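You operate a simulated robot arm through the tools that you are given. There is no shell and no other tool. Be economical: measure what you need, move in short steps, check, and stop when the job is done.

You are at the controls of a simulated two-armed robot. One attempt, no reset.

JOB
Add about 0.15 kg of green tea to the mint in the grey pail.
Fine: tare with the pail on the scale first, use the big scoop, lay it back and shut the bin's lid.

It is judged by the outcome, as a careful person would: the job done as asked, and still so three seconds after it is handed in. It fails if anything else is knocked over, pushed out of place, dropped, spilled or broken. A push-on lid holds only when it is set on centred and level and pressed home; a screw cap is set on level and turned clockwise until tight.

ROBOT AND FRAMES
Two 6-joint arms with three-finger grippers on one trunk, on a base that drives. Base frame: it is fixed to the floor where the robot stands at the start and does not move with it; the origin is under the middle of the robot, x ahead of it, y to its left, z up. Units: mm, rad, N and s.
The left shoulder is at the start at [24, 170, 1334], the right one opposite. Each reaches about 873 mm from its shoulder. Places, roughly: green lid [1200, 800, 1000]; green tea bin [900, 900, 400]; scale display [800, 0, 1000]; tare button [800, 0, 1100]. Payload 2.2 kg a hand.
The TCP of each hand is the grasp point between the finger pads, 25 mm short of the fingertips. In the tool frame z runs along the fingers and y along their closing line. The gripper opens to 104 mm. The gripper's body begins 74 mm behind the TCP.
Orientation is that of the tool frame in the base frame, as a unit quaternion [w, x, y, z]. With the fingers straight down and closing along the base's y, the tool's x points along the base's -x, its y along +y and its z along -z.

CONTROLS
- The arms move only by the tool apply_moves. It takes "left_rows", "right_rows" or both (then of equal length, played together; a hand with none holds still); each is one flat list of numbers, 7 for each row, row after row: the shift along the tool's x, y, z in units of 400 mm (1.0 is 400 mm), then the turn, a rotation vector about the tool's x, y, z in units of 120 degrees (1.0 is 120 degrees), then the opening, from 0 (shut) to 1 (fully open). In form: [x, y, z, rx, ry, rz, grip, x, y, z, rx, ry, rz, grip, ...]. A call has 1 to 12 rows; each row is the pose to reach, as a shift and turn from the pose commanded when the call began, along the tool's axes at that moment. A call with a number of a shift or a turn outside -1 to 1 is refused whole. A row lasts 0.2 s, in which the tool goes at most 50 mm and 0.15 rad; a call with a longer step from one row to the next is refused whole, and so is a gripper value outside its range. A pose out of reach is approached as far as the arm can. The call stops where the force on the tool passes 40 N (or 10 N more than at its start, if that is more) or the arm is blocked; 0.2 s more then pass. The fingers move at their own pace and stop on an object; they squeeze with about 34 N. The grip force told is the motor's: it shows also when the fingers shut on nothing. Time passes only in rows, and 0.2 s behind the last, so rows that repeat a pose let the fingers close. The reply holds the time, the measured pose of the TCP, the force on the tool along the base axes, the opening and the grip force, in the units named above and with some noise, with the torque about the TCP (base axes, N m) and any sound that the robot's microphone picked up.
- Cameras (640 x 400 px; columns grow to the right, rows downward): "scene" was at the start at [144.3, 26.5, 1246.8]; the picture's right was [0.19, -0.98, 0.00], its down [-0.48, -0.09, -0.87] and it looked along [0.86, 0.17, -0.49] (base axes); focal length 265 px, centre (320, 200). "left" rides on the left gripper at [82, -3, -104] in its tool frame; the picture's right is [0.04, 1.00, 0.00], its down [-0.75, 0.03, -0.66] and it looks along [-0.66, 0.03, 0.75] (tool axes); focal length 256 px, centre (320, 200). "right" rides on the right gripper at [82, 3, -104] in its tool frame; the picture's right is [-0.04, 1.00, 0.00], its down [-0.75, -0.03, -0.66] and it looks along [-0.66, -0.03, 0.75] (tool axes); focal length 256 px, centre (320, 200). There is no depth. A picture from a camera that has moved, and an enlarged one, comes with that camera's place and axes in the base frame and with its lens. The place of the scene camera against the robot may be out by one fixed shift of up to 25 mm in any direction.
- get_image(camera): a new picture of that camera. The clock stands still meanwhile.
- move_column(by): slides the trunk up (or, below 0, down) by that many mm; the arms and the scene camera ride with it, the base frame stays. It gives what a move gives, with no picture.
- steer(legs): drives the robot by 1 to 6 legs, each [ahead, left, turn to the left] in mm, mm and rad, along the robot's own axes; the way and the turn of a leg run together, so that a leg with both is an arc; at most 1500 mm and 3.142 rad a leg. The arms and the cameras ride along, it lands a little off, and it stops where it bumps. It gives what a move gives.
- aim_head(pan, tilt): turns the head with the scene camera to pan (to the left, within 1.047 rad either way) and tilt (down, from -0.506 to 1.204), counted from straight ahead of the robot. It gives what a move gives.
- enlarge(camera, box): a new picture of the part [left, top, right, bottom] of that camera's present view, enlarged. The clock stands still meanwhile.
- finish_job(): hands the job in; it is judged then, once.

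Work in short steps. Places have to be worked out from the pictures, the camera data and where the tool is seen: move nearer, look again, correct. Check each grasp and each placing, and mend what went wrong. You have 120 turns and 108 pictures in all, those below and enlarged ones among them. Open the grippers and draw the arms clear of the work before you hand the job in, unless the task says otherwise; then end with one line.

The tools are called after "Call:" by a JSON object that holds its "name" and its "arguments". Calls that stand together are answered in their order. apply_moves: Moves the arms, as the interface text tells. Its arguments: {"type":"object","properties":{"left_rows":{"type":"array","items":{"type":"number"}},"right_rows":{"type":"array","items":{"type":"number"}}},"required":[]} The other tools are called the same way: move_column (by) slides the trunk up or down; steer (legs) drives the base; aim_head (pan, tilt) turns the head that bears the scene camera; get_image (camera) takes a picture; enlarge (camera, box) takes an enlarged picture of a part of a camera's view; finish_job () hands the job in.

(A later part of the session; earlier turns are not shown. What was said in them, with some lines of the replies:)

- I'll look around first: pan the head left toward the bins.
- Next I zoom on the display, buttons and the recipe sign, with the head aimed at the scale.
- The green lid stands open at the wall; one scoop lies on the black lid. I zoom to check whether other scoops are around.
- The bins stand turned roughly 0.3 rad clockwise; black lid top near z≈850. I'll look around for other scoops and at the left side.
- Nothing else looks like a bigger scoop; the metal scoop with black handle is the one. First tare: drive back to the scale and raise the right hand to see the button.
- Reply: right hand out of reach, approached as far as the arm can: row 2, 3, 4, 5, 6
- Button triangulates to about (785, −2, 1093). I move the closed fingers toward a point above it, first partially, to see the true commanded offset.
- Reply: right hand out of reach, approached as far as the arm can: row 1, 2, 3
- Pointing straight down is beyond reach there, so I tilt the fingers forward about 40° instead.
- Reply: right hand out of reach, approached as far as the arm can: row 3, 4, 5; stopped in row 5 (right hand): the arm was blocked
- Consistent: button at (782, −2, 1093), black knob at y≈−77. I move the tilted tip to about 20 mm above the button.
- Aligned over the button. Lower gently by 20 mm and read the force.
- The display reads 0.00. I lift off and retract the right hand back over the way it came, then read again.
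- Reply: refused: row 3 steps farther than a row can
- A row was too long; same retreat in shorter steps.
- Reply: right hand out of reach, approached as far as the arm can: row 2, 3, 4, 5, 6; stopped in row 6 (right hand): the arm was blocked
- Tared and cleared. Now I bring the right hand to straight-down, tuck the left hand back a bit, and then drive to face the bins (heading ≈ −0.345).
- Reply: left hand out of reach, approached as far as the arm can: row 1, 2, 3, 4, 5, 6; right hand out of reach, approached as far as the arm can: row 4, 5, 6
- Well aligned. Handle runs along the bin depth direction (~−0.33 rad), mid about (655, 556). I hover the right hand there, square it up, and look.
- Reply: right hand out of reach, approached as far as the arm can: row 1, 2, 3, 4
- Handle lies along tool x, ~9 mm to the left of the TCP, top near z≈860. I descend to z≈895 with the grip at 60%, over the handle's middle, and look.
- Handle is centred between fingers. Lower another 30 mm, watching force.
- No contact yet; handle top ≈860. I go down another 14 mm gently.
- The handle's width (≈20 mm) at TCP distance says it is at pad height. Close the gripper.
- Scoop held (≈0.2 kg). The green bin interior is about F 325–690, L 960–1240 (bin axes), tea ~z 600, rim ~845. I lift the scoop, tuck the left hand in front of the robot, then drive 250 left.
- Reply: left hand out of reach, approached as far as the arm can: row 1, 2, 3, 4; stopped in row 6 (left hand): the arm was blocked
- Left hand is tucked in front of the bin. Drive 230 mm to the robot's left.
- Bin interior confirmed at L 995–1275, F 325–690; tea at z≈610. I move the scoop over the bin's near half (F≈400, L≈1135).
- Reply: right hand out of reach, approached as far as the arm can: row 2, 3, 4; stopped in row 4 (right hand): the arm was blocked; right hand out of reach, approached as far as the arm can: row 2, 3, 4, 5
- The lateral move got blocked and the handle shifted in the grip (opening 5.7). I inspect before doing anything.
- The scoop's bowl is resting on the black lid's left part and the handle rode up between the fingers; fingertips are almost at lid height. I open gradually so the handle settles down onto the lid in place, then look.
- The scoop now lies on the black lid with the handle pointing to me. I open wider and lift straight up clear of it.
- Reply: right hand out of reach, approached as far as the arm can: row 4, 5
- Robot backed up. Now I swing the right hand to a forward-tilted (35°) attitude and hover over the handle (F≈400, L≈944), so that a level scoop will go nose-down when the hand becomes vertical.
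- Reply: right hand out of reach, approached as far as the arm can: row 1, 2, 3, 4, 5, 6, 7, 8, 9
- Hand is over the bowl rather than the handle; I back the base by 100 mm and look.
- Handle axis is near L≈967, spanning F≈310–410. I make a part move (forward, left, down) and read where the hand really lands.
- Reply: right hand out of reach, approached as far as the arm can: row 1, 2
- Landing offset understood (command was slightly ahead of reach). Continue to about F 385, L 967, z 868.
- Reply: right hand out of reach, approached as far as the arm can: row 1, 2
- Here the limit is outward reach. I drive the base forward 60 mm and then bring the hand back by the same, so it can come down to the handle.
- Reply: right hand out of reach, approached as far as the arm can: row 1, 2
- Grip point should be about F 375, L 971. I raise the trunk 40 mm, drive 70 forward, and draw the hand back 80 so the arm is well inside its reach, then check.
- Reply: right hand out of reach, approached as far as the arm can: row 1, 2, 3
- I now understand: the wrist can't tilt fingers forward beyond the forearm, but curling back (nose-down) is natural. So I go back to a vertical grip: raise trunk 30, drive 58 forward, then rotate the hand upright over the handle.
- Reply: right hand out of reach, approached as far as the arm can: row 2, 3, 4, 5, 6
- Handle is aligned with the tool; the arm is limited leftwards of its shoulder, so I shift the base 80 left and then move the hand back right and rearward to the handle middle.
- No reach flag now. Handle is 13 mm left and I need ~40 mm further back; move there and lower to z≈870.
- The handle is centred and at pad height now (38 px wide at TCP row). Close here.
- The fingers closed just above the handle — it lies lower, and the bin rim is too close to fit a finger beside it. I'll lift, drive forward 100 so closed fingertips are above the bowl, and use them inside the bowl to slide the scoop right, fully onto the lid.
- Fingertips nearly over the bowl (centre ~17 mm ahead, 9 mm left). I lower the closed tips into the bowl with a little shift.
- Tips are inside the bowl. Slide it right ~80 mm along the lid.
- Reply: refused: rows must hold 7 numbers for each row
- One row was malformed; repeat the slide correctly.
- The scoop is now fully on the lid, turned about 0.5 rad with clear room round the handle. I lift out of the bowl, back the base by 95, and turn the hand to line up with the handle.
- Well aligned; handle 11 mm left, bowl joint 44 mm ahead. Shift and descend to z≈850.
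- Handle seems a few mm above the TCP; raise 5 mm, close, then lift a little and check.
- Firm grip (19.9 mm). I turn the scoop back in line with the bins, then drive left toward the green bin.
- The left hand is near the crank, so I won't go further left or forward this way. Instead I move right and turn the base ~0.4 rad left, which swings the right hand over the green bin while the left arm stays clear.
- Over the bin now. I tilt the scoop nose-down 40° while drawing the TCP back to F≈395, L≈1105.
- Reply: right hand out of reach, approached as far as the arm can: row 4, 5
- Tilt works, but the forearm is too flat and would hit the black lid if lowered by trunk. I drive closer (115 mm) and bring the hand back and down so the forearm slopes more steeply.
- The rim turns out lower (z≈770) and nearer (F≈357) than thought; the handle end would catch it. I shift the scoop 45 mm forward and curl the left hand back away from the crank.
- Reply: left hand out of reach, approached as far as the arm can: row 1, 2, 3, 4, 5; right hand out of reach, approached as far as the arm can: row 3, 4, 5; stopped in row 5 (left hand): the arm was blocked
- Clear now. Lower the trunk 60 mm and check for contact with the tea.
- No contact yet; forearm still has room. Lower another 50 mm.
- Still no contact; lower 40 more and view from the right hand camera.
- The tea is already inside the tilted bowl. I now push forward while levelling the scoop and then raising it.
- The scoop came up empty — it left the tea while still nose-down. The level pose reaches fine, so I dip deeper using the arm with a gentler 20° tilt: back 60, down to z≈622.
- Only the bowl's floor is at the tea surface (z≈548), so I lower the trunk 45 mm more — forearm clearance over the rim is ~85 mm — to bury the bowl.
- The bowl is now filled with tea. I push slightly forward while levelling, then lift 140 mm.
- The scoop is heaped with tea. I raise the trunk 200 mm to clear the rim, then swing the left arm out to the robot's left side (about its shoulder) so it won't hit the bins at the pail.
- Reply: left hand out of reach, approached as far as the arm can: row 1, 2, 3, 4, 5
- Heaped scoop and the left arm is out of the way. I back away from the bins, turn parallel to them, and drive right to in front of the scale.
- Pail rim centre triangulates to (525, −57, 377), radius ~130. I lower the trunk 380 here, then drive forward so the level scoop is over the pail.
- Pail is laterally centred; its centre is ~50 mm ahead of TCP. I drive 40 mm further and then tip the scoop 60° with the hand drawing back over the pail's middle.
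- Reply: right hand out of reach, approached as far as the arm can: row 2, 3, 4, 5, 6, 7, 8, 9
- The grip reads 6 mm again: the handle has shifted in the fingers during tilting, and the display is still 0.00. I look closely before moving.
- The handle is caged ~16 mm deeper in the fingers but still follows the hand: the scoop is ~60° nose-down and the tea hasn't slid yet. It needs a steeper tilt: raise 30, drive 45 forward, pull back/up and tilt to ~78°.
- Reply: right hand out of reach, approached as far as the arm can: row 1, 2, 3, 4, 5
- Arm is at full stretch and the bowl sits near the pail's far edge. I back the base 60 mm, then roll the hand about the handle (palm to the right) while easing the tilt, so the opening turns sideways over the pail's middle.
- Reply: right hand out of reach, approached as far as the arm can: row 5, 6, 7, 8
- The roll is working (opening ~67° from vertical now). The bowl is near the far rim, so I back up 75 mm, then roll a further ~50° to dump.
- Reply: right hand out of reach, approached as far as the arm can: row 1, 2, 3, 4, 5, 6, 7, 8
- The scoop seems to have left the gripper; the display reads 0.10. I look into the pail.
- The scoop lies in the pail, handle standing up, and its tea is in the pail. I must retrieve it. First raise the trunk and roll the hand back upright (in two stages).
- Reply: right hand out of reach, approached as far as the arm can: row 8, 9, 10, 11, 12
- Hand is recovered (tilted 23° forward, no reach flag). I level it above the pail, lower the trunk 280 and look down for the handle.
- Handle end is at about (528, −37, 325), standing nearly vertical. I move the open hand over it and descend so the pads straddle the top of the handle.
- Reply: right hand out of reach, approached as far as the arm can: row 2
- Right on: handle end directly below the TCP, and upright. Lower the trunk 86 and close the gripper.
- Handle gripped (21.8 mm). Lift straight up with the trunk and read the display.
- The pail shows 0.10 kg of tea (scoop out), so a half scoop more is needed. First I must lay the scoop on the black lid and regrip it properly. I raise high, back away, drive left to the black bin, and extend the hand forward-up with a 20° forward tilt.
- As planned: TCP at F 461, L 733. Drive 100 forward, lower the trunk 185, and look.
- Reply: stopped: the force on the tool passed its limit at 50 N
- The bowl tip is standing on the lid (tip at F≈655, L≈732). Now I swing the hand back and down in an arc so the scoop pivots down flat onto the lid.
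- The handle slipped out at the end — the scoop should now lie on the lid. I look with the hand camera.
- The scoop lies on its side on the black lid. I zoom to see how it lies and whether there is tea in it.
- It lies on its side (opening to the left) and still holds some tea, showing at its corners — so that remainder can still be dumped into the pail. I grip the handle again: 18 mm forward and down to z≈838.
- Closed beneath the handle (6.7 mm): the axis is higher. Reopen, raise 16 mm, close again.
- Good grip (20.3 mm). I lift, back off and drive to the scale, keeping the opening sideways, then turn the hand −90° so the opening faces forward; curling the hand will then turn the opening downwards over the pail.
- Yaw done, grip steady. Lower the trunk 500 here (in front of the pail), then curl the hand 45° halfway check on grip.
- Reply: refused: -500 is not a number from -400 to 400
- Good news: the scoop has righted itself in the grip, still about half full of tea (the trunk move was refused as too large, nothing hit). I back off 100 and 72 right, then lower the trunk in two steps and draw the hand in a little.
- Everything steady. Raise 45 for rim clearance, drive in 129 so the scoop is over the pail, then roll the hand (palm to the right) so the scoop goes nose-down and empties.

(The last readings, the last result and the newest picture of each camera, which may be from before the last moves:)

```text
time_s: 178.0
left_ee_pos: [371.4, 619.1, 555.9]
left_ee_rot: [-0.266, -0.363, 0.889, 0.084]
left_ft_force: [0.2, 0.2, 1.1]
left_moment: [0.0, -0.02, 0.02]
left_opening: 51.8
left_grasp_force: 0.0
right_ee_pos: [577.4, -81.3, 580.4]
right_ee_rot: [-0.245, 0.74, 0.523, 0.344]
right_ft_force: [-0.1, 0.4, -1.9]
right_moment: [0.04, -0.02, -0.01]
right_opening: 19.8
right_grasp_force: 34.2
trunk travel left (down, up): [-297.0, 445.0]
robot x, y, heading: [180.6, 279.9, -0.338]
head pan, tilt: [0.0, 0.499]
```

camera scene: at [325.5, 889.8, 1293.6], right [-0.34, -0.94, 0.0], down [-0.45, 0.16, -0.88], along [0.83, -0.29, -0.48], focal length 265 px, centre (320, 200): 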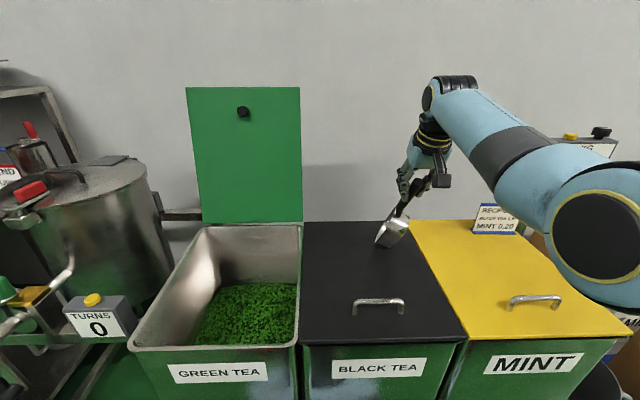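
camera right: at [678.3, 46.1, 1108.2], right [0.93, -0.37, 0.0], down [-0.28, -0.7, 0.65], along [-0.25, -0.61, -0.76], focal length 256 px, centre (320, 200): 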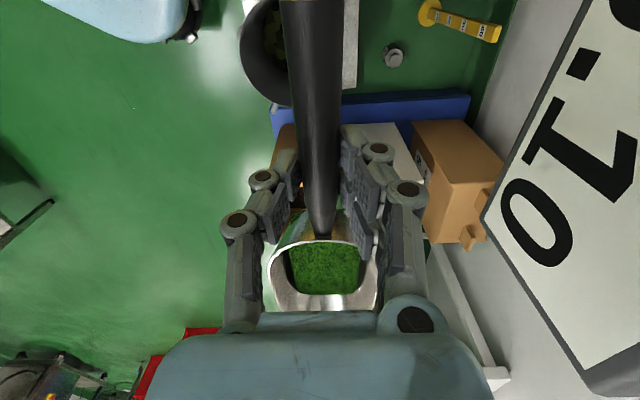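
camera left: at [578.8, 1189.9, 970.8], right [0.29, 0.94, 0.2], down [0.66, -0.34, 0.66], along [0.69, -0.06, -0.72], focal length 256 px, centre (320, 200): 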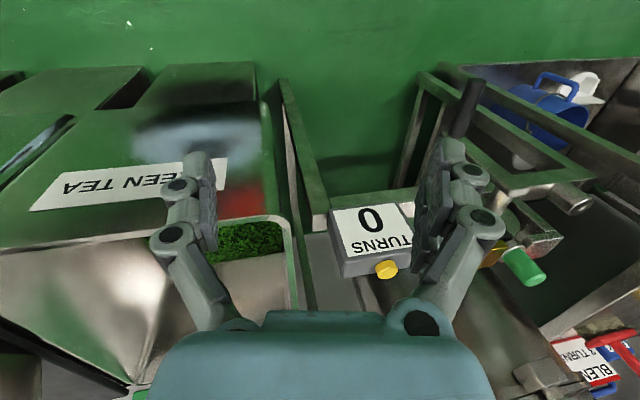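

Halfway, no reach problems and grip steady. Continue the roll to ~105°.

Call:
{"name": "apply_moves", "arguments": {"right_rows": [0, -0.0146, 0, 0, 0.0692, 0, 0, 0, -0.029, 0, 0, 0.138, 0, 0, 0, -0.044, 0, 0, 0.2075, 0, 0, 0, -0.058, 0, 0, 0.277, 0, 0, 0, -0.073, 0, 0, 0.346, 0, 0, 0, -0.0875, 0, 0, 0.415, 0, 0, 0, -0.0875, 0, 0, 0.46, 0, 0, 0, -0.0875, 0, 0, 0.46, 0, 0, 0, -0.0875, 0, 0, 0.46, 0, 0, 0, -0.0875, 0, 0, 0.46, 0, 0]}}

Call:
{"name": "aim_head", "arguments": {"pan": -0.1, "tilt": 0.6}}

Call:
{"name": "get_image", "arguments": {"camera": "scene"}}

```text
time_s: 180.2
left_ee_pos: [372.1, 619.3, 555.3]
left_ee_rot: [-0.266, -0.363, 0.889, 0.084]
left_ft_force: [0.6, 1.0, -0.4]
left_moment: [-0.03, 0.0, -0.01]
left_opening: 52.3
left_grasp_force: 0.1
right_ee_pos: [507.5, -54.7, 634.6]
right_ee_rot: [-0.459, 0.497, 0.349, 0.648]
right_ft_force: [0.6, 0.2, -1.7]
right_moment: [-0.09, 0.03, -0.02]
right_opening: 19.9
right_grasp_force: 33.8
right hand out of reach, approached as far as the arm can: row 4, 5, 6, 7, 8, 9, 10
trunk travel left (down, up): [-297.0, 445.0]
robot x, y, heading: [178.9, 278.8, -0.342]
head pan, tilt: [0.0, 0.499]
```

```text
time_s: 180.9
left_ee_pos: [370.8, 619.8, 555.4]
left_ee_rot: [-0.267, -0.362, 0.889, 0.084]
left_ft_force: [-0.3, 0.5, -0.5]
left_moment: [0.01, 0.0, 0.02]
left_opening: 51.8
left_grasp_force: 0.1
right_ee_pos: [509.1, -53.8, 633.5]
right_ee_rot: [-0.46, 0.497, 0.351, 0.646]
right_ft_force: [-0.8, -0.2, -0.5]
right_moment: [-0.09, -0.01, 0.0]
right_opening: 19.9
right_grasp_force: 33.4
trunk travel left (down, up): [-297.0, 445.0]
robot x, y, heading: [183.5, 280.5, -0.339]
head pan, tilt: [-0.099, 0.6]
```

```text
3 pictures are left
camera scene: at [319.7, 225.3, 1003.2], right [-0.42, -0.91, 0.0], down [-0.51, 0.24, -0.83], along [0.75, -0.35, -0.56], focal length 265 px, centre (320, 200)
```

scene: 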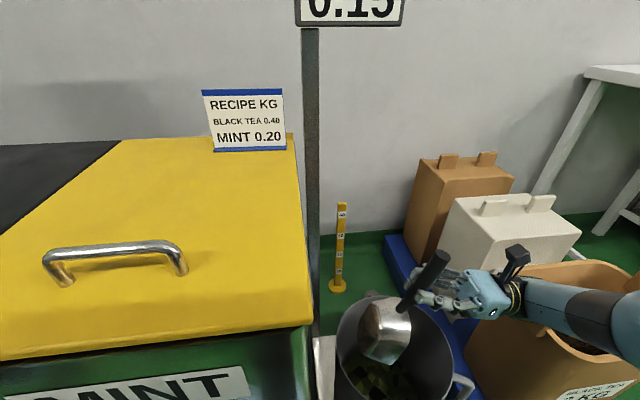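

0.15 on the display, and the scoop is still firmly held. I roll the hand back the same way over the pail.

Call:
{"name": "apply_moves", "arguments": {"right_rows": [0, 0.0125, 0, 0, -0.066, 0, 0, 0, 0.025, 0, 0, -0.132, 0, 0, 0, 0.0375, 0, 0, -0.198, 0, 0, 0, 0.05, 0, 0, -0.264, 0, 0, 0, 0.0625, 0, 0, -0.33, 0, 0, 0, 0.075, 0, 0, -0.396, 0, 0, 0, 0.0875, 0, 0, -0.46, 0, 0]}}

Call:
{"name": "apply_moves", "arguments": {"right_rows": [0, 0.0146, 0, 0, -0.0692, 0, 0, 0, 0.029, 0, 0, -0.138, 0, 0, 0, 0.044, 0, 0, -0.2075, 0, 0, 0, 0.058, 0, 0, -0.277, 0, 0, 0, 0.073, 0, 0, -0.346, 0, 0, 0, 0.0875, 0, 0, -0.415, 0, 0]}}

Call:
{"name": "steer", "arguments": {"legs": [[-250, 0, 0]]}}

```text
time_s: 182.5
left_ee_pos: [371.5, 620.7, 555.0]
left_ee_rot: [-0.267, -0.362, 0.889, 0.084]
left_ft_force: [0.9, 0.0, -0.1]
left_moment: [0.03, 0.01, 0.01]
left_opening: 51.8
left_grasp_force: 0.1
right_ee_pos: [539.6, -66.7, 634.7]
right_ee_rot: [-0.244, 0.741, 0.523, 0.342]
right_ft_force: [-0.2, 0.0, -1.7]
right_moment: [0.07, -0.06, -0.02]
right_opening: 19.7
right_grasp_force: 33.6
trunk travel left (down, up): [-297.0, 445.0]
robot x, y, heading: [180.2, 275.4, -0.34]
head pan, tilt: [-0.099, 0.6]
```

```text
time_s: 183.9
left_ee_pos: [372.0, 618.8, 555.3]
left_ee_rot: [-0.267, -0.363, 0.889, 0.085]
left_ft_force: [-0.2, -0.2, 0.4]
left_moment: [0.01, 0.0, 0.04]
left_opening: 52.0
left_grasp_force: 0.0
right_ee_pos: [574.3, -78.8, 634.5]
right_ee_rot: [-0.002, 0.815, 0.579, -0.002]
right_ft_force: [0.2, -0.2, -1.3]
right_moment: [0.14, -0.06, 0.02]
right_opening: 19.8
right_grasp_force: 33.6
trunk travel left (down, up): [-297.0, 445.0]
robot x, y, heading: [179.1, 280.7, -0.342]
head pan, tilt: [-0.099, 0.6]
```

```text
time_s: 185.7
left_ee_pos: [134.7, 702.8, 554.8]
left_ee_rot: [-0.266, -0.362, 0.889, 0.083]
left_ft_force: [1.0, -0.3, 0.5]
left_moment: [0.04, 0.0, -0.02]
left_opening: 52.0
left_grasp_force: 0.0
right_ee_pos: [336.2, 6.2, 633.9]
right_ee_rot: [-0.002, 0.816, 0.578, -0.001]
right_ft_force: [-0.2, -0.3, -1.4]
right_moment: [0.14, -0.05, -0.02]
right_opening: 19.9
right_grasp_force: 33.8
trunk travel left (down, up): [-297.0, 445.0]
robot x, y, heading: [-58.0, 362.9, -0.335]
head pan, tilt: [-0.099, 0.6]
```

Now turn the scoop to point forward again, raise, and drive back to the black bin.

Call:
{"name": "apply_moves", "arguments": {"right_rows": [0, 0, 0, 0, 0, -0.068, 0, 0, 0, 0, 0, 0, -0.136, 0, 0, 0, 0, 0, 0, -0.205, 0, 0, 0, 0, 0, 0, -0.273, 0, 0, 0, 0, 0, 0, -0.341, 0, 0, 0.02, 0, 0, 0, -0.409, 0, 0, 0.05, 0, 0, 0, -0.477, 0, 0, 0.08, 0, 0, 0, -0.545, 0, 0, 0.11, 0, 0, 0, -0.614, 0, 0, 0.14, 0, 0, 0, -0.682, 0, 0, 0.175, 0, 0, 0, -0.75, 0]}}

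Call:
{"name": "move_column", "arguments": {"by": 370}}

Call:
{"name": "steer", "arguments": {"legs": [[0, 633, 0]]}}

```text
time_s: 188.1
left_ee_pos: [134.6, 702.5, 555.1]
left_ee_rot: [-0.267, -0.364, 0.889, 0.084]
left_ft_force: [0.4, 0.4, 0.2]
left_moment: [0.01, -0.04, -0.01]
left_opening: 52.0
left_grasp_force: 0.1
right_ee_pos: [402.0, -16.0, 633.0]
right_ee_rot: [-0.002, 0.166, 0.986, 0.001]
right_ft_force: [-0.3, 0.4, -0.7]
right_moment: [0.06, 0.14, 0.0]
right_opening: 20.1
right_grasp_force: 34.1
trunk travel left (down, up): [-297.0, 445.0]
robot x, y, heading: [-54.3, 369.3, -0.336]
head pan, tilt: [-0.099, 0.6]
```

```text
time_s: 191.7
left_ee_pos: [135.0, 702.4, 924.2]
left_ee_rot: [-0.267, -0.363, 0.889, 0.084]
left_ft_force: [0.1, 0.3, -0.5]
left_moment: [0.04, -0.01, -0.06]
left_opening: 51.9
left_grasp_force: 0.1
right_ee_pos: [402.3, -17.7, 1003.7]
right_ee_rot: [-0.003, 0.168, 0.986, 0.001]
right_ft_force: [-0.6, 0.7, -1.2]
right_moment: [0.04, 0.16, 0.02]
right_opening: 19.6
right_grasp_force: 33.5
trunk travel left (down, up): [-667.0, 75.0]
robot x, y, heading: [-55.4, 363.1, -0.337]
head pan, tilt: [-0.099, 0.6]
```

```text
time_s: 195.2
left_ee_pos: [347.6, 1295.3, 926.0]
left_ee_rot: [-0.266, -0.36, 0.89, 0.085]
left_ft_force: [0.0, 0.1, -0.1]
left_moment: [-0.03, -0.02, 0.03]
left_opening: 52.1
left_grasp_force: 0.0
right_ee_pos: [610.7, 574.2, 1002.7]
right_ee_rot: [-0.001, 0.17, 0.986, 0.001]
right_ft_force: [-0.4, 0.1, -2.2]
right_moment: [0.08, 0.13, 0.0]
right_opening: 19.8
right_grasp_force: 34.0
trunk travel left (down, up): [-667.0, 75.0]
robot x, y, heading: [154.4, 958.1, -0.348]
head pan, tilt: [-0.099, 0.6]
```

Positioned at the black bin. Drive 65 forward, lower 130, then feel down onto the lid.

Call:
{"name": "steer", "arguments": {"legs": [[65, 0, 0]]}}

Call:
{"name": "move_column", "arguments": {"by": -130}}

Call:
{"name": "apply_moves", "arguments": {"right_rows": [0, 0, 0.015, 0, 0, 0, 0, 0, 0, 0.025, 0, 0, 0, 0, 0, 0, 0.035, 0, 0, 0, 0, 0, 0, 0.043, 0, 0, 0, 0, 0, 0, 0.05, 0, 0, 0, 0]}}

```text
time_s: 196.2
left_ee_pos: [410.1, 1273.6, 925.2]
left_ee_rot: [-0.267, -0.361, 0.89, 0.085]
left_ft_force: [0.5, -0.1, 0.5]
left_moment: [0.02, 0.04, -0.03]
left_opening: 52.1
left_grasp_force: 0.1
right_ee_pos: [672.9, 551.7, 1001.8]
right_ee_rot: [-0.004, 0.171, 0.985, 0.002]
right_ft_force: [0.9, 0.1, -2.5]
right_moment: [0.09, 0.19, 0.0]
right_opening: 19.5
right_grasp_force: 34.2
trunk travel left (down, up): [-667.0, 75.0]
robot x, y, heading: [213.7, 937.9, -0.346]
head pan, tilt: [-0.099, 0.6]
```

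```text
time_s: 197.8
left_ee_pos: [409.2, 1272.9, 795.5]
left_ee_rot: [-0.266, -0.361, 0.89, 0.084]
left_ft_force: [0.2, -0.2, 0.4]
left_moment: [0.01, -0.01, -0.03]
left_opening: 51.7
left_grasp_force: 0.1
right_ee_pos: [672.6, 552.7, 873.9]
right_ee_rot: [-0.002, 0.17, 0.985, 0.001]
right_ft_force: [-0.7, 0.1, -1.3]
right_moment: [0.06, 0.13, -0.03]
right_opening: 19.7
right_grasp_force: 34.0
trunk travel left (down, up): [-537.0, 205.0]
robot x, y, heading: [212.9, 936.8, -0.345]
head pan, tilt: [-0.099, 0.6]
```

```text
time_s: 199.0
left_ee_pos: [408.0, 1274.0, 794.9]
left_ee_rot: [-0.266, -0.36, 0.89, 0.083]
left_ft_force: [0.4, -0.3, -0.2]
left_moment: [0.0, 0.0, 0.0]
left_opening: 52.0
left_grasp_force: 0.1
right_ee_pos: [673.0, 551.1, 853.7]
right_ee_rot: [-0.001, 0.171, 0.985, 0.001]
right_ft_force: [-0.5, -0.9, 3.1]
right_moment: [-0.14, -0.64, -0.06]
right_opening: 19.6
right_grasp_force: 34.3
trunk travel left (down, up): [-537.0, 205.0]
robot x, y, heading: [216.8, 932.8, -0.347]
head pan, tilt: [-0.099, 0.6]
```

Touching the lid at z≈854 — same as when it was first gripped. Release and rise straight up.

Call:
{"name": "apply_moves", "arguments": {"right_rows": [0, 0, 0, 0, 0, 0, 0.2, 0, 0, 0, 0, 0, 0, 0.25, 0, 0, 0, 0, 0, 0, 0.4, 0, 0, 0, 0, 0, 0, 0.4, 0, 0, -0.07, 0, 0, 0, 0.4, 0, 0, -0.17, 0, 0, 0, 0.4, 0, 0, -0.27, 0, 0, 0, 0.4, 0, 0, -0.35, 0, 0, 0, 0.4]}}

Call:
{"name": "aim_head", "arguments": {"pan": 0.15, "tilt": 0.45}}

Call:
{"name": "get_image", "arguments": {"camera": "scene"}}

```text
time_s: 200.8
left_ee_pos: [409.4, 1274.1, 794.3]
left_ee_rot: [-0.266, -0.361, 0.89, 0.084]
left_ft_force: [-0.8, -0.5, 0.0]
left_moment: [0.03, 0.03, 0.02]
left_opening: 52.0
left_grasp_force: 0.1
right_ee_pos: [673.2, 550.4, 992.2]
right_ee_rot: [-0.001, 0.171, 0.985, 0.002]
right_ft_force: [-0.2, 0.6, -0.3]
right_moment: [-0.05, 0.01, 0.02]
right_opening: 41.5
right_grasp_force: 0.1
trunk travel left (down, up): [-537.0, 205.0]
robot x, y, heading: [215.9, 939.0, -0.344]
head pan, tilt: [-0.099, 0.6]
```

```text
time_s: 201.6
left_ee_pos: [409.5, 1273.7, 794.4]
left_ee_rot: [-0.267, -0.36, 0.89, 0.084]
left_ft_force: [-0.2, -0.3, 0.5]
left_moment: [0.0, -0.02, -0.01]
left_opening: 52.1
left_grasp_force: 0.0
right_ee_pos: [674.0, 551.9, 991.3]
right_ee_rot: [-0.001, 0.17, 0.985, 0.001]
right_ft_force: [1.3, 0.8, -0.5]
right_moment: [0.0, 0.01, 0.03]
right_opening: 41.7
right_grasp_force: 0.0
trunk travel left (down, up): [-537.0, 205.0]
robot x, y, heading: [215.7, 938.3, -0.341]
head pan, tilt: [0.15, 0.45]
```

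```text
2 pictures are left
camera scene: at [356.5, 903.1, 1263.0], right [-0.19, -0.98, 0.0], down [-0.43, 0.08, -0.9], along [0.88, -0.17, -0.44], focal length 265 px, centre (320, 200)
```

scene: 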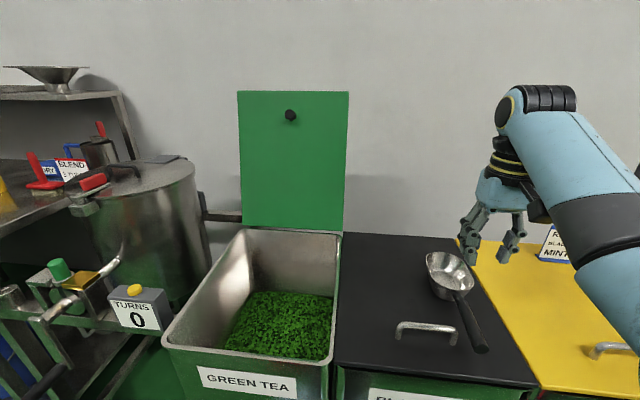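

Scoop is laid back upright on the black lid. Green lid: top edge ≈ F 828, z 1214, L 1008–1334, hinged at the rear rim and leaning ~9° back. I'll hook its top edge from behind with closed fingers and pull it over. First close, raise the trunk fully, shift left, and reach forward-up with a 40° forward tilt.

Call:
{"name": "move_column", "arguments": {"by": 204}}

Call:
{"name": "steer", "arguments": {"legs": [[-60, 0, 0], [0, 263, 0]]}}

Call:
{"name": "apply_moves", "arguments": {"right_rows": [-0.075, 0.025, -0.03, 0, -0.056, 0, 0, -0.15, 0.05, -0.06, 0, -0.111, 0, 0, -0.225, 0.075, -0.09, 0, -0.167, 0, 0, -0.3, 0.1, -0.12, 0, -0.222, 0, 0, -0.375, 0.125, -0.15, 0, -0.278, 0, 0, -0.45, 0.15, -0.175, 0, -0.333, 0, 0]}}

```text
time_s: 203.8
left_ee_pos: [408.9, 1273.0, 998.0]
left_ee_rot: [-0.267, -0.36, 0.89, 0.084]
left_ft_force: [0.7, 0.5, -0.1]
left_moment: [0.01, 0.02, -0.01]
left_opening: 52.2
left_grasp_force: 0.1
right_ee_pos: [672.8, 551.1, 1197.2]
right_ee_rot: [-0.002, 0.17, 0.985, 0.001]
right_ft_force: [-0.2, 0.4, 0.1]
right_moment: [0.02, 0.03, 0.02]
right_opening: 41.5
right_grasp_force: 0.0
trunk travel left (down, up): [-741.0, 1.0]
robot x, y, heading: [217.0, 936.1, -0.344]
head pan, tilt: [0.15, 0.45]
```

```text
time_s: 206.2
left_ee_pos: [441.5, 1541.3, 999.5]
left_ee_rot: [-0.266, -0.361, 0.89, 0.084]
left_ft_force: [0.4, 0.5, -0.5]
left_moment: [0.01, -0.01, 0.0]
left_opening: 51.9
left_grasp_force: 0.2
right_ee_pos: [705.1, 819.9, 1197.5]
right_ee_rot: [-0.003, 0.17, 0.985, 0.001]
right_ft_force: [0.3, 0.6, -0.5]
right_moment: [-0.01, 0.03, 0.0]
right_opening: 41.5
right_grasp_force: 0.0
trunk travel left (down, up): [-741.0, 1.0]
robot x, y, heading: [248.3, 1203.3, -0.343]
head pan, tilt: [0.15, 0.45]
```

```text
time_s: 207.6
left_ee_pos: [442.8, 1541.6, 998.7]
left_ee_rot: [-0.266, -0.36, 0.89, 0.085]
left_ft_force: [0.9, -0.4, 0.4]
left_moment: [0.02, 0.01, 0.0]
left_opening: 51.8
left_grasp_force: 0.1
right_ee_pos: [896.5, 816.0, 1267.6]
right_ee_rot: [0.336, 0.161, 0.926, -0.057]
right_ft_force: [0.1, 0.6, -1.0]
right_moment: [-0.02, 0.01, 0.0]
right_opening: 0.1
right_grasp_force: 28.5
trunk travel left (down, up): [-741.0, 1.0]
robot x, y, heading: [249.1, 1202.4, -0.346]
head pan, tilt: [0.15, 0.45]
```

In position: TCP F 577, L 1066, z 1268. Drive 288 forward so the fingertips pass over the lid's top edge, then check with the hand camera.

Call:
{"name": "steer", "arguments": {"legs": [[288, 0, 0]]}}

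Call:
{"name": "get_image", "arguments": {"camera": "right"}}

```text
time_s: 209.8
left_ee_pos: [709.5, 1445.7, 999.2]
left_ee_rot: [-0.266, -0.36, 0.89, 0.085]
left_ft_force: [0.1, -0.1, 0.5]
left_moment: [0.03, 0.0, 0.0]
left_opening: 52.1
left_grasp_force: 0.1
right_ee_pos: [1162.9, 717.8, 1265.5]
right_ee_rot: [0.335, 0.162, 0.927, -0.058]
right_ft_force: [-0.2, -0.2, -0.3]
right_moment: [0.03, 0.0, -0.03]
right_opening: 0.0
right_grasp_force: 27.9
trunk travel left (down, up): [-741.0, 1.0]
robot x, y, heading: [514.6, 1108.8, -0.345]
head pan, tilt: [0.15, 0.45]
stopped in leg 1: the robot was blocked; the commanded pose is now the measured one
```

```text
1 pictures are left
camera right: at [1043.5, 764.1, 1294.1], right [0.37, 0.93, 0.03], down [0.14, -0.08, 0.99], along [0.92, -0.36, -0.16], focal length 256 px, centre (320, 200)
```

right: 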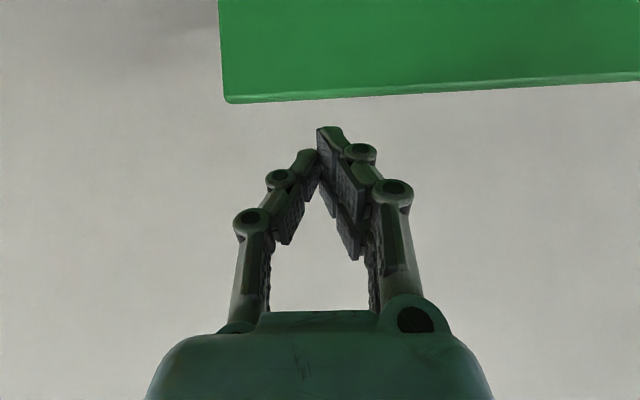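

The picture gives the lid edge at about F 865, z 1212 (base just bumped at its limit). I extend 42 mm further over it and dip 58 mm behind it.

Call:
{"name": "apply_moves", "arguments": {"right_rows": [-0.04, 0, 0.0335, 0, 0, 0, 0, -0.081, 0, 0.067, 0, 0, 0, 0, -0.035, 0, 0.1225, 0, 0, 0, 0, 0.0115, 0, 0.1785, 0, 0, 0, 0]}}

```text
time_s: 210.8
left_ee_pos: [710.2, 1445.4, 998.8]
left_ee_rot: [-0.266, -0.36, 0.89, 0.085]
left_ft_force: [-0.1, 0.1, 0.6]
left_moment: [-0.03, 0.01, 0.0]
left_opening: 52.0
left_grasp_force: 0.0
right_ee_pos: [1204.6, 703.1, 1210.3]
right_ee_rot: [0.337, 0.16, 0.926, -0.058]
right_ft_force: [1.8, -0.9, 7.2]
right_moment: [0.12, 0.1, 0.07]
right_opening: 0.1
right_grasp_force: 28.2
trunk travel left (down, up): [-741.0, 1.0]
robot x, y, heading: [516.5, 1107.1, -0.349]
head pan, tilt: [0.15, 0.45]
```

Slight contact (7 N). I pull back 40 mm and watch the force.

Call:
{"name": "apply_moves", "arguments": {"right_rows": [0.0255, 0, -0.021, 0, 0, 0, 0, 0.051, 0, -0.042, 0, 0, 0, 0, 0.077, 0, -0.0636, 0, 0, 0, 0]}}

```text
time_s: 211.6
left_ee_pos: [707.4, 1446.7, 999.5]
left_ee_rot: [-0.265, -0.36, 0.891, 0.084]
left_ft_force: [-0.1, -0.1, -0.5]
left_moment: [-0.05, 0.03, -0.01]
left_opening: 52.2
left_grasp_force: 0.2
right_ee_pos: [1163.4, 717.8, 1219.3]
right_ee_rot: [0.342, 0.162, 0.924, -0.06]
right_ft_force: [2.5, -9.5, 39.9]
right_moment: [0.59, 0.61, 0.11]
right_opening: 0.4
right_grasp_force: 28.5
trunk travel left (down, up): [-741.0, 1.0]
robot x, y, heading: [513.4, 1108.0, -0.345]
head pan, tilt: [0.15, 0.45]
```

The finger seems to be riding on top of the edge rather than behind it. I lift slightly, go 48 mm forward again and try to dip deeper.

Call:
{"name": "apply_moves", "arguments": {"right_rows": [-0.032, 0, -0.039, 0, 0, 0, 0, -0.075, 0, -0.003, 0, 0, 0, 0, -0.125, 0, 0.038, 0, 0, 0, 0, -0.093, 0, 0.076, 0, 0, 0, 0, -0.061, 0, 0.115, 0, 0, 0, 0, -0.037, 0, 0.144, 0, 0, 0, 0]}}

```text
time_s: 212.9
left_ee_pos: [709.6, 1445.7, 999.0]
left_ee_rot: [-0.267, -0.361, 0.89, 0.085]
left_ft_force: [0.0, -0.4, 0.4]
left_moment: [0.02, 0.03, 0.02]
left_opening: 52.0
left_grasp_force: 0.2
right_ee_pos: [1212.3, 700.4, 1209.0]
right_ee_rot: [0.354, 0.16, 0.92, -0.059]
right_ft_force: [-3.3, 3.7, 15.0]
right_moment: [0.32, 0.14, 0.02]
right_opening: 0.1
right_grasp_force: 28.7
right hand out of reach, approached as far as the arm can: row 5, 6
trunk travel left (down, up): [-741.0, 1.0]
robot x, y, heading: [517.4, 1107.9, -0.342]
head pan, tilt: [0.15, 0.45]
stopped in row 6 (right hand): the force on the tool passed its limit at 60 N (the readings are from after the stop); the commanded pose is now the measured one
```

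The readings fit a lid edge at F≈925, z≈1183: my tip is on its top edge, and the earlier pull actually dragged it along by friction. So I drag it deliberately now, following the edge's arc (rising ~29 mm to upright) and on past vertical.

Call:
{"name": "apply_moves", "arguments": {"right_rows": [0.025, 0, -0.047, 0, 0, 0, 0, 0.053, 0, -0.091, 0, 0, 0, 0, 0.0825, 0, -0.133, 0, 0, 0, 0, 0.113, 0, -0.174, 0, 0, 0, 0, 0.146, 0, -0.2125, 0, 0, 0, 0, 0.18, 0, -0.2495, 0, 0, 0, 0, 0.216, 0, -0.2845, 0, 0, 0, 0, 0.2525, 0, -0.3185, 0, 0, 0, 0, 0.301, 0, -0.358, 0, 0, 0, 0, 0.352, 0, -0.395, 0, 0, 0, 0]}}

```text
time_s: 215.3
left_ee_pos: [709.1, 1445.2, 997.7]
left_ee_rot: [-0.266, -0.361, 0.89, 0.084]
left_ft_force: [0.1, 1.5, -0.7]
left_moment: [-0.02, -0.01, -0.04]
left_opening: 52.2
left_grasp_force: 0.2
right_ee_pos: [1005.8, 708.5, 1246.8]
right_ee_rot: [0.358, 0.157, 0.912, -0.125]
right_ft_force: [-0.6, 0.1, -0.2]
right_moment: [-0.05, 0.0, -0.04]
right_opening: 0.0
right_grasp_force: 28.6
trunk travel left (down, up): [-741.0, 1.0]
robot x, y, heading: [515.7, 1108.3, -0.344]
head pan, tilt: [0.15, 0.45]
stopped in row 10 (right hand): the arm was blocked; the commanded pose is now the measured one
```

No contact any more — the lid has either swung over or slipped back. I probe by going back to where its edge was (F 905, z≈1207) and feeling.

Call:
{"name": "apply_moves", "arguments": {"right_rows": [-0.0724, 0.0367, 0.0587, -0.008, 0, 0.008, 0, -0.145, 0.0734, 0.1174, -0.016, 0.001, 0.016, 0, -0.217, 0.11, 0.176, -0.025, 0.002, 0.024, 0, -0.29, 0.147, 0.235, -0.033, 0.002, 0.032, 0, -0.362, 0.1835, 0.2935, -0.041, 0.003, 0.04, 0, -0.32, 0.19, 0.336, -0.041, 0.003, 0.04, 0, -0.279, 0.1975, 0.379, -0.041, 0.003, 0.04, 0]}}

```text
time_s: 216.9
left_ee_pos: [709.6, 1445.5, 999.2]
left_ee_rot: [-0.267, -0.361, 0.89, 0.084]
left_ft_force: [0.0, -0.2, 0.8]
left_moment: [0.0, 0.01, 0.02]
left_opening: 51.9
left_grasp_force: 0.0
right_ee_pos: [1206.1, 708.9, 1206.2]
right_ee_rot: [0.367, 0.18, 0.91, -0.068]
right_ft_force: [0.6, -0.4, -0.2]
right_moment: [-0.01, 0.0, 0.0]
right_opening: 0.0
right_grasp_force: 28.1
trunk travel left (down, up): [-741.0, 1.0]
robot x, y, heading: [517.5, 1107.5, -0.345]
head pan, tilt: [0.15, 0.45]
```

No contact there now: the lid has gone over. I lift, drive back 280, open the gripper, and use the last picture to check.

Call:
{"name": "apply_moves", "arguments": {"right_rows": [-0.045, 0, -0.08, 0, 0, 0, 0, -0.07, 0, -0.13, 0, 0, 0, 0.2]}}

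Call:
{"name": "steer", "arguments": {"legs": [[-320, 0, 0]]}}

Call:
{"name": "apply_moves", "arguments": {"right_rows": [0, 0, 0, 0, 0, 0, 0.5, 0, 0, 0, 0, 0, 0, 0.5]}}

Call:
{"name": "aim_head", "arguments": {"pan": -0.25, "tilt": 0.5}}

Call:
{"name": "get_image", "arguments": {"camera": "scene"}}

```text
time_s: 217.5
left_ee_pos: [709.5, 1446.1, 999.8]
left_ee_rot: [-0.267, -0.361, 0.89, 0.084]
left_ft_force: [-0.4, 0.8, -0.4]
left_moment: [0.03, 0.01, 0.0]
left_opening: 51.9
left_grasp_force: 0.0
right_ee_pos: [1191.0, 714.9, 1262.6]
right_ee_rot: [0.367, 0.179, 0.91, -0.068]
right_ft_force: [-0.5, -0.2, 0.1]
right_moment: [0.0, -0.04, 0.03]
right_opening: 20.8
right_grasp_force: 0.1
trunk travel left (down, up): [-741.0, 1.0]
robot x, y, heading: [517.9, 1107.5, -0.345]
head pan, tilt: [0.15, 0.45]
```

```text
time_s: 219.6
left_ee_pos: [404.5, 1553.9, 998.4]
left_ee_rot: [-0.266, -0.362, 0.89, 0.082]
left_ft_force: [0.0, 0.9, 0.1]
left_moment: [0.0, 0.02, -0.04]
left_opening: 52.0
left_grasp_force: 0.0
right_ee_pos: [887.5, 824.8, 1262.6]
right_ee_rot: [0.368, 0.178, 0.91, -0.067]
right_ft_force: [0.7, 0.6, 0.4]
right_moment: [0.0, 0.0, 0.01]
right_opening: 20.8
right_grasp_force: 0.1
trunk travel left (down, up): [-741.0, 1.0]
robot x, y, heading: [213.0, 1215.8, -0.341]
head pan, tilt: [0.15, 0.45]
```

```text
time_s: 220.2
left_ee_pos: [404.5, 1555.1, 999.3]
left_ee_rot: [-0.266, -0.362, 0.889, 0.084]
left_ft_force: [-1.0, -0.2, 0.0]
left_moment: [0.02, 0.01, 0.02]
left_opening: 52.0
left_grasp_force: 0.0
right_ee_pos: [888.0, 826.3, 1263.5]
right_ee_rot: [0.367, 0.179, 0.91, -0.067]
right_ft_force: [0.8, -0.5, 0.1]
right_moment: [-0.01, -0.04, 0.03]
right_opening: 51.8
right_grasp_force: 0.0
trunk travel left (down, up): [-741.0, 1.0]
robot x, y, heading: [214.1, 1219.7, -0.345]
head pan, tilt: [0.15, 0.45]
```

```text
time_s: 221.1
left_ee_pos: [404.8, 1554.4, 998.6]
left_ee_rot: [-0.266, -0.362, 0.89, 0.083]
left_ft_force: [-0.2, 0.2, 0.0]
left_moment: [0.03, 0.0, 0.02]
left_opening: 52.0
left_grasp_force: 0.0
right_ee_pos: [889.2, 825.1, 1264.0]
right_ee_rot: [0.367, 0.178, 0.91, -0.068]
right_ft_force: [0.2, -0.6, -0.4]
right_moment: [0.01, 0.02, 0.0]
right_opening: 52.1
right_grasp_force: 0.1
trunk travel left (down, up): [-741.0, 1.0]
robot x, y, heading: [215.9, 1217.1, -0.344]
head pan, tilt: [-0.25, 0.499]
```

```text
0 pictures are left
camera scene: at [338.9, 1151.0, 1463.5], right [-0.56, -0.83, 0.0], down [-0.4, 0.27, -0.88], along [0.73, -0.49, -0.48], focal length 265 px, centre (320, 200)
```

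scene: 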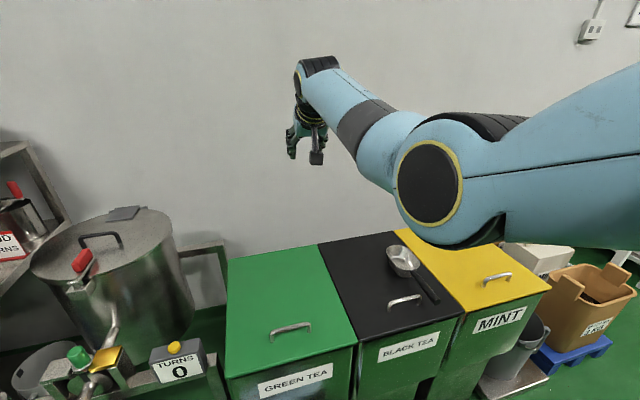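

The green lid is shut flat, the scoop is on the black lid and the pail is on the scale. I back the robot off so the arms are clear, then hand in.

Call:
{"name": "steer", "arguments": {"legs": [[-250, 0, 0]]}}

Call:
{"name": "finish_job", "arguments": {}}

```text
time_s: 222.9
left_ee_pos: [170.6, 1638.1, 999.2]
left_ee_rot: [-0.267, -0.361, 0.89, 0.083]
left_ft_force: [-0.4, -0.9, 0.8]
left_moment: [-0.03, 0.0, 0.02]
left_opening: 52.1
left_grasp_force: 0.1
right_ee_pos: [654.5, 907.8, 1263.3]
right_ee_rot: [0.368, 0.178, 0.91, -0.067]
right_ft_force: [-0.4, 0.3, -0.7]
right_moment: [0.01, -0.02, -0.01]
right_opening: 51.6
right_grasp_force: 0.1
trunk travel left (down, up): [-741.0, 1.0]
robot x, y, heading: [-19.1, 1298.5, -0.338]
head pan, tilt: [-0.25, 0.499]
```

```text
The job is handed in.
```

The pail got 0.15 kg of green tea by the scale, tared first with the pail on it; the scoop is back on the black lid and the green tea bin's lid is shut, but along the way the scoop slipped out of the gripper once into the pail (lifted out again) and once at the end onto the black lid, and the robot's base bumped lightly in front of the green tea bin.
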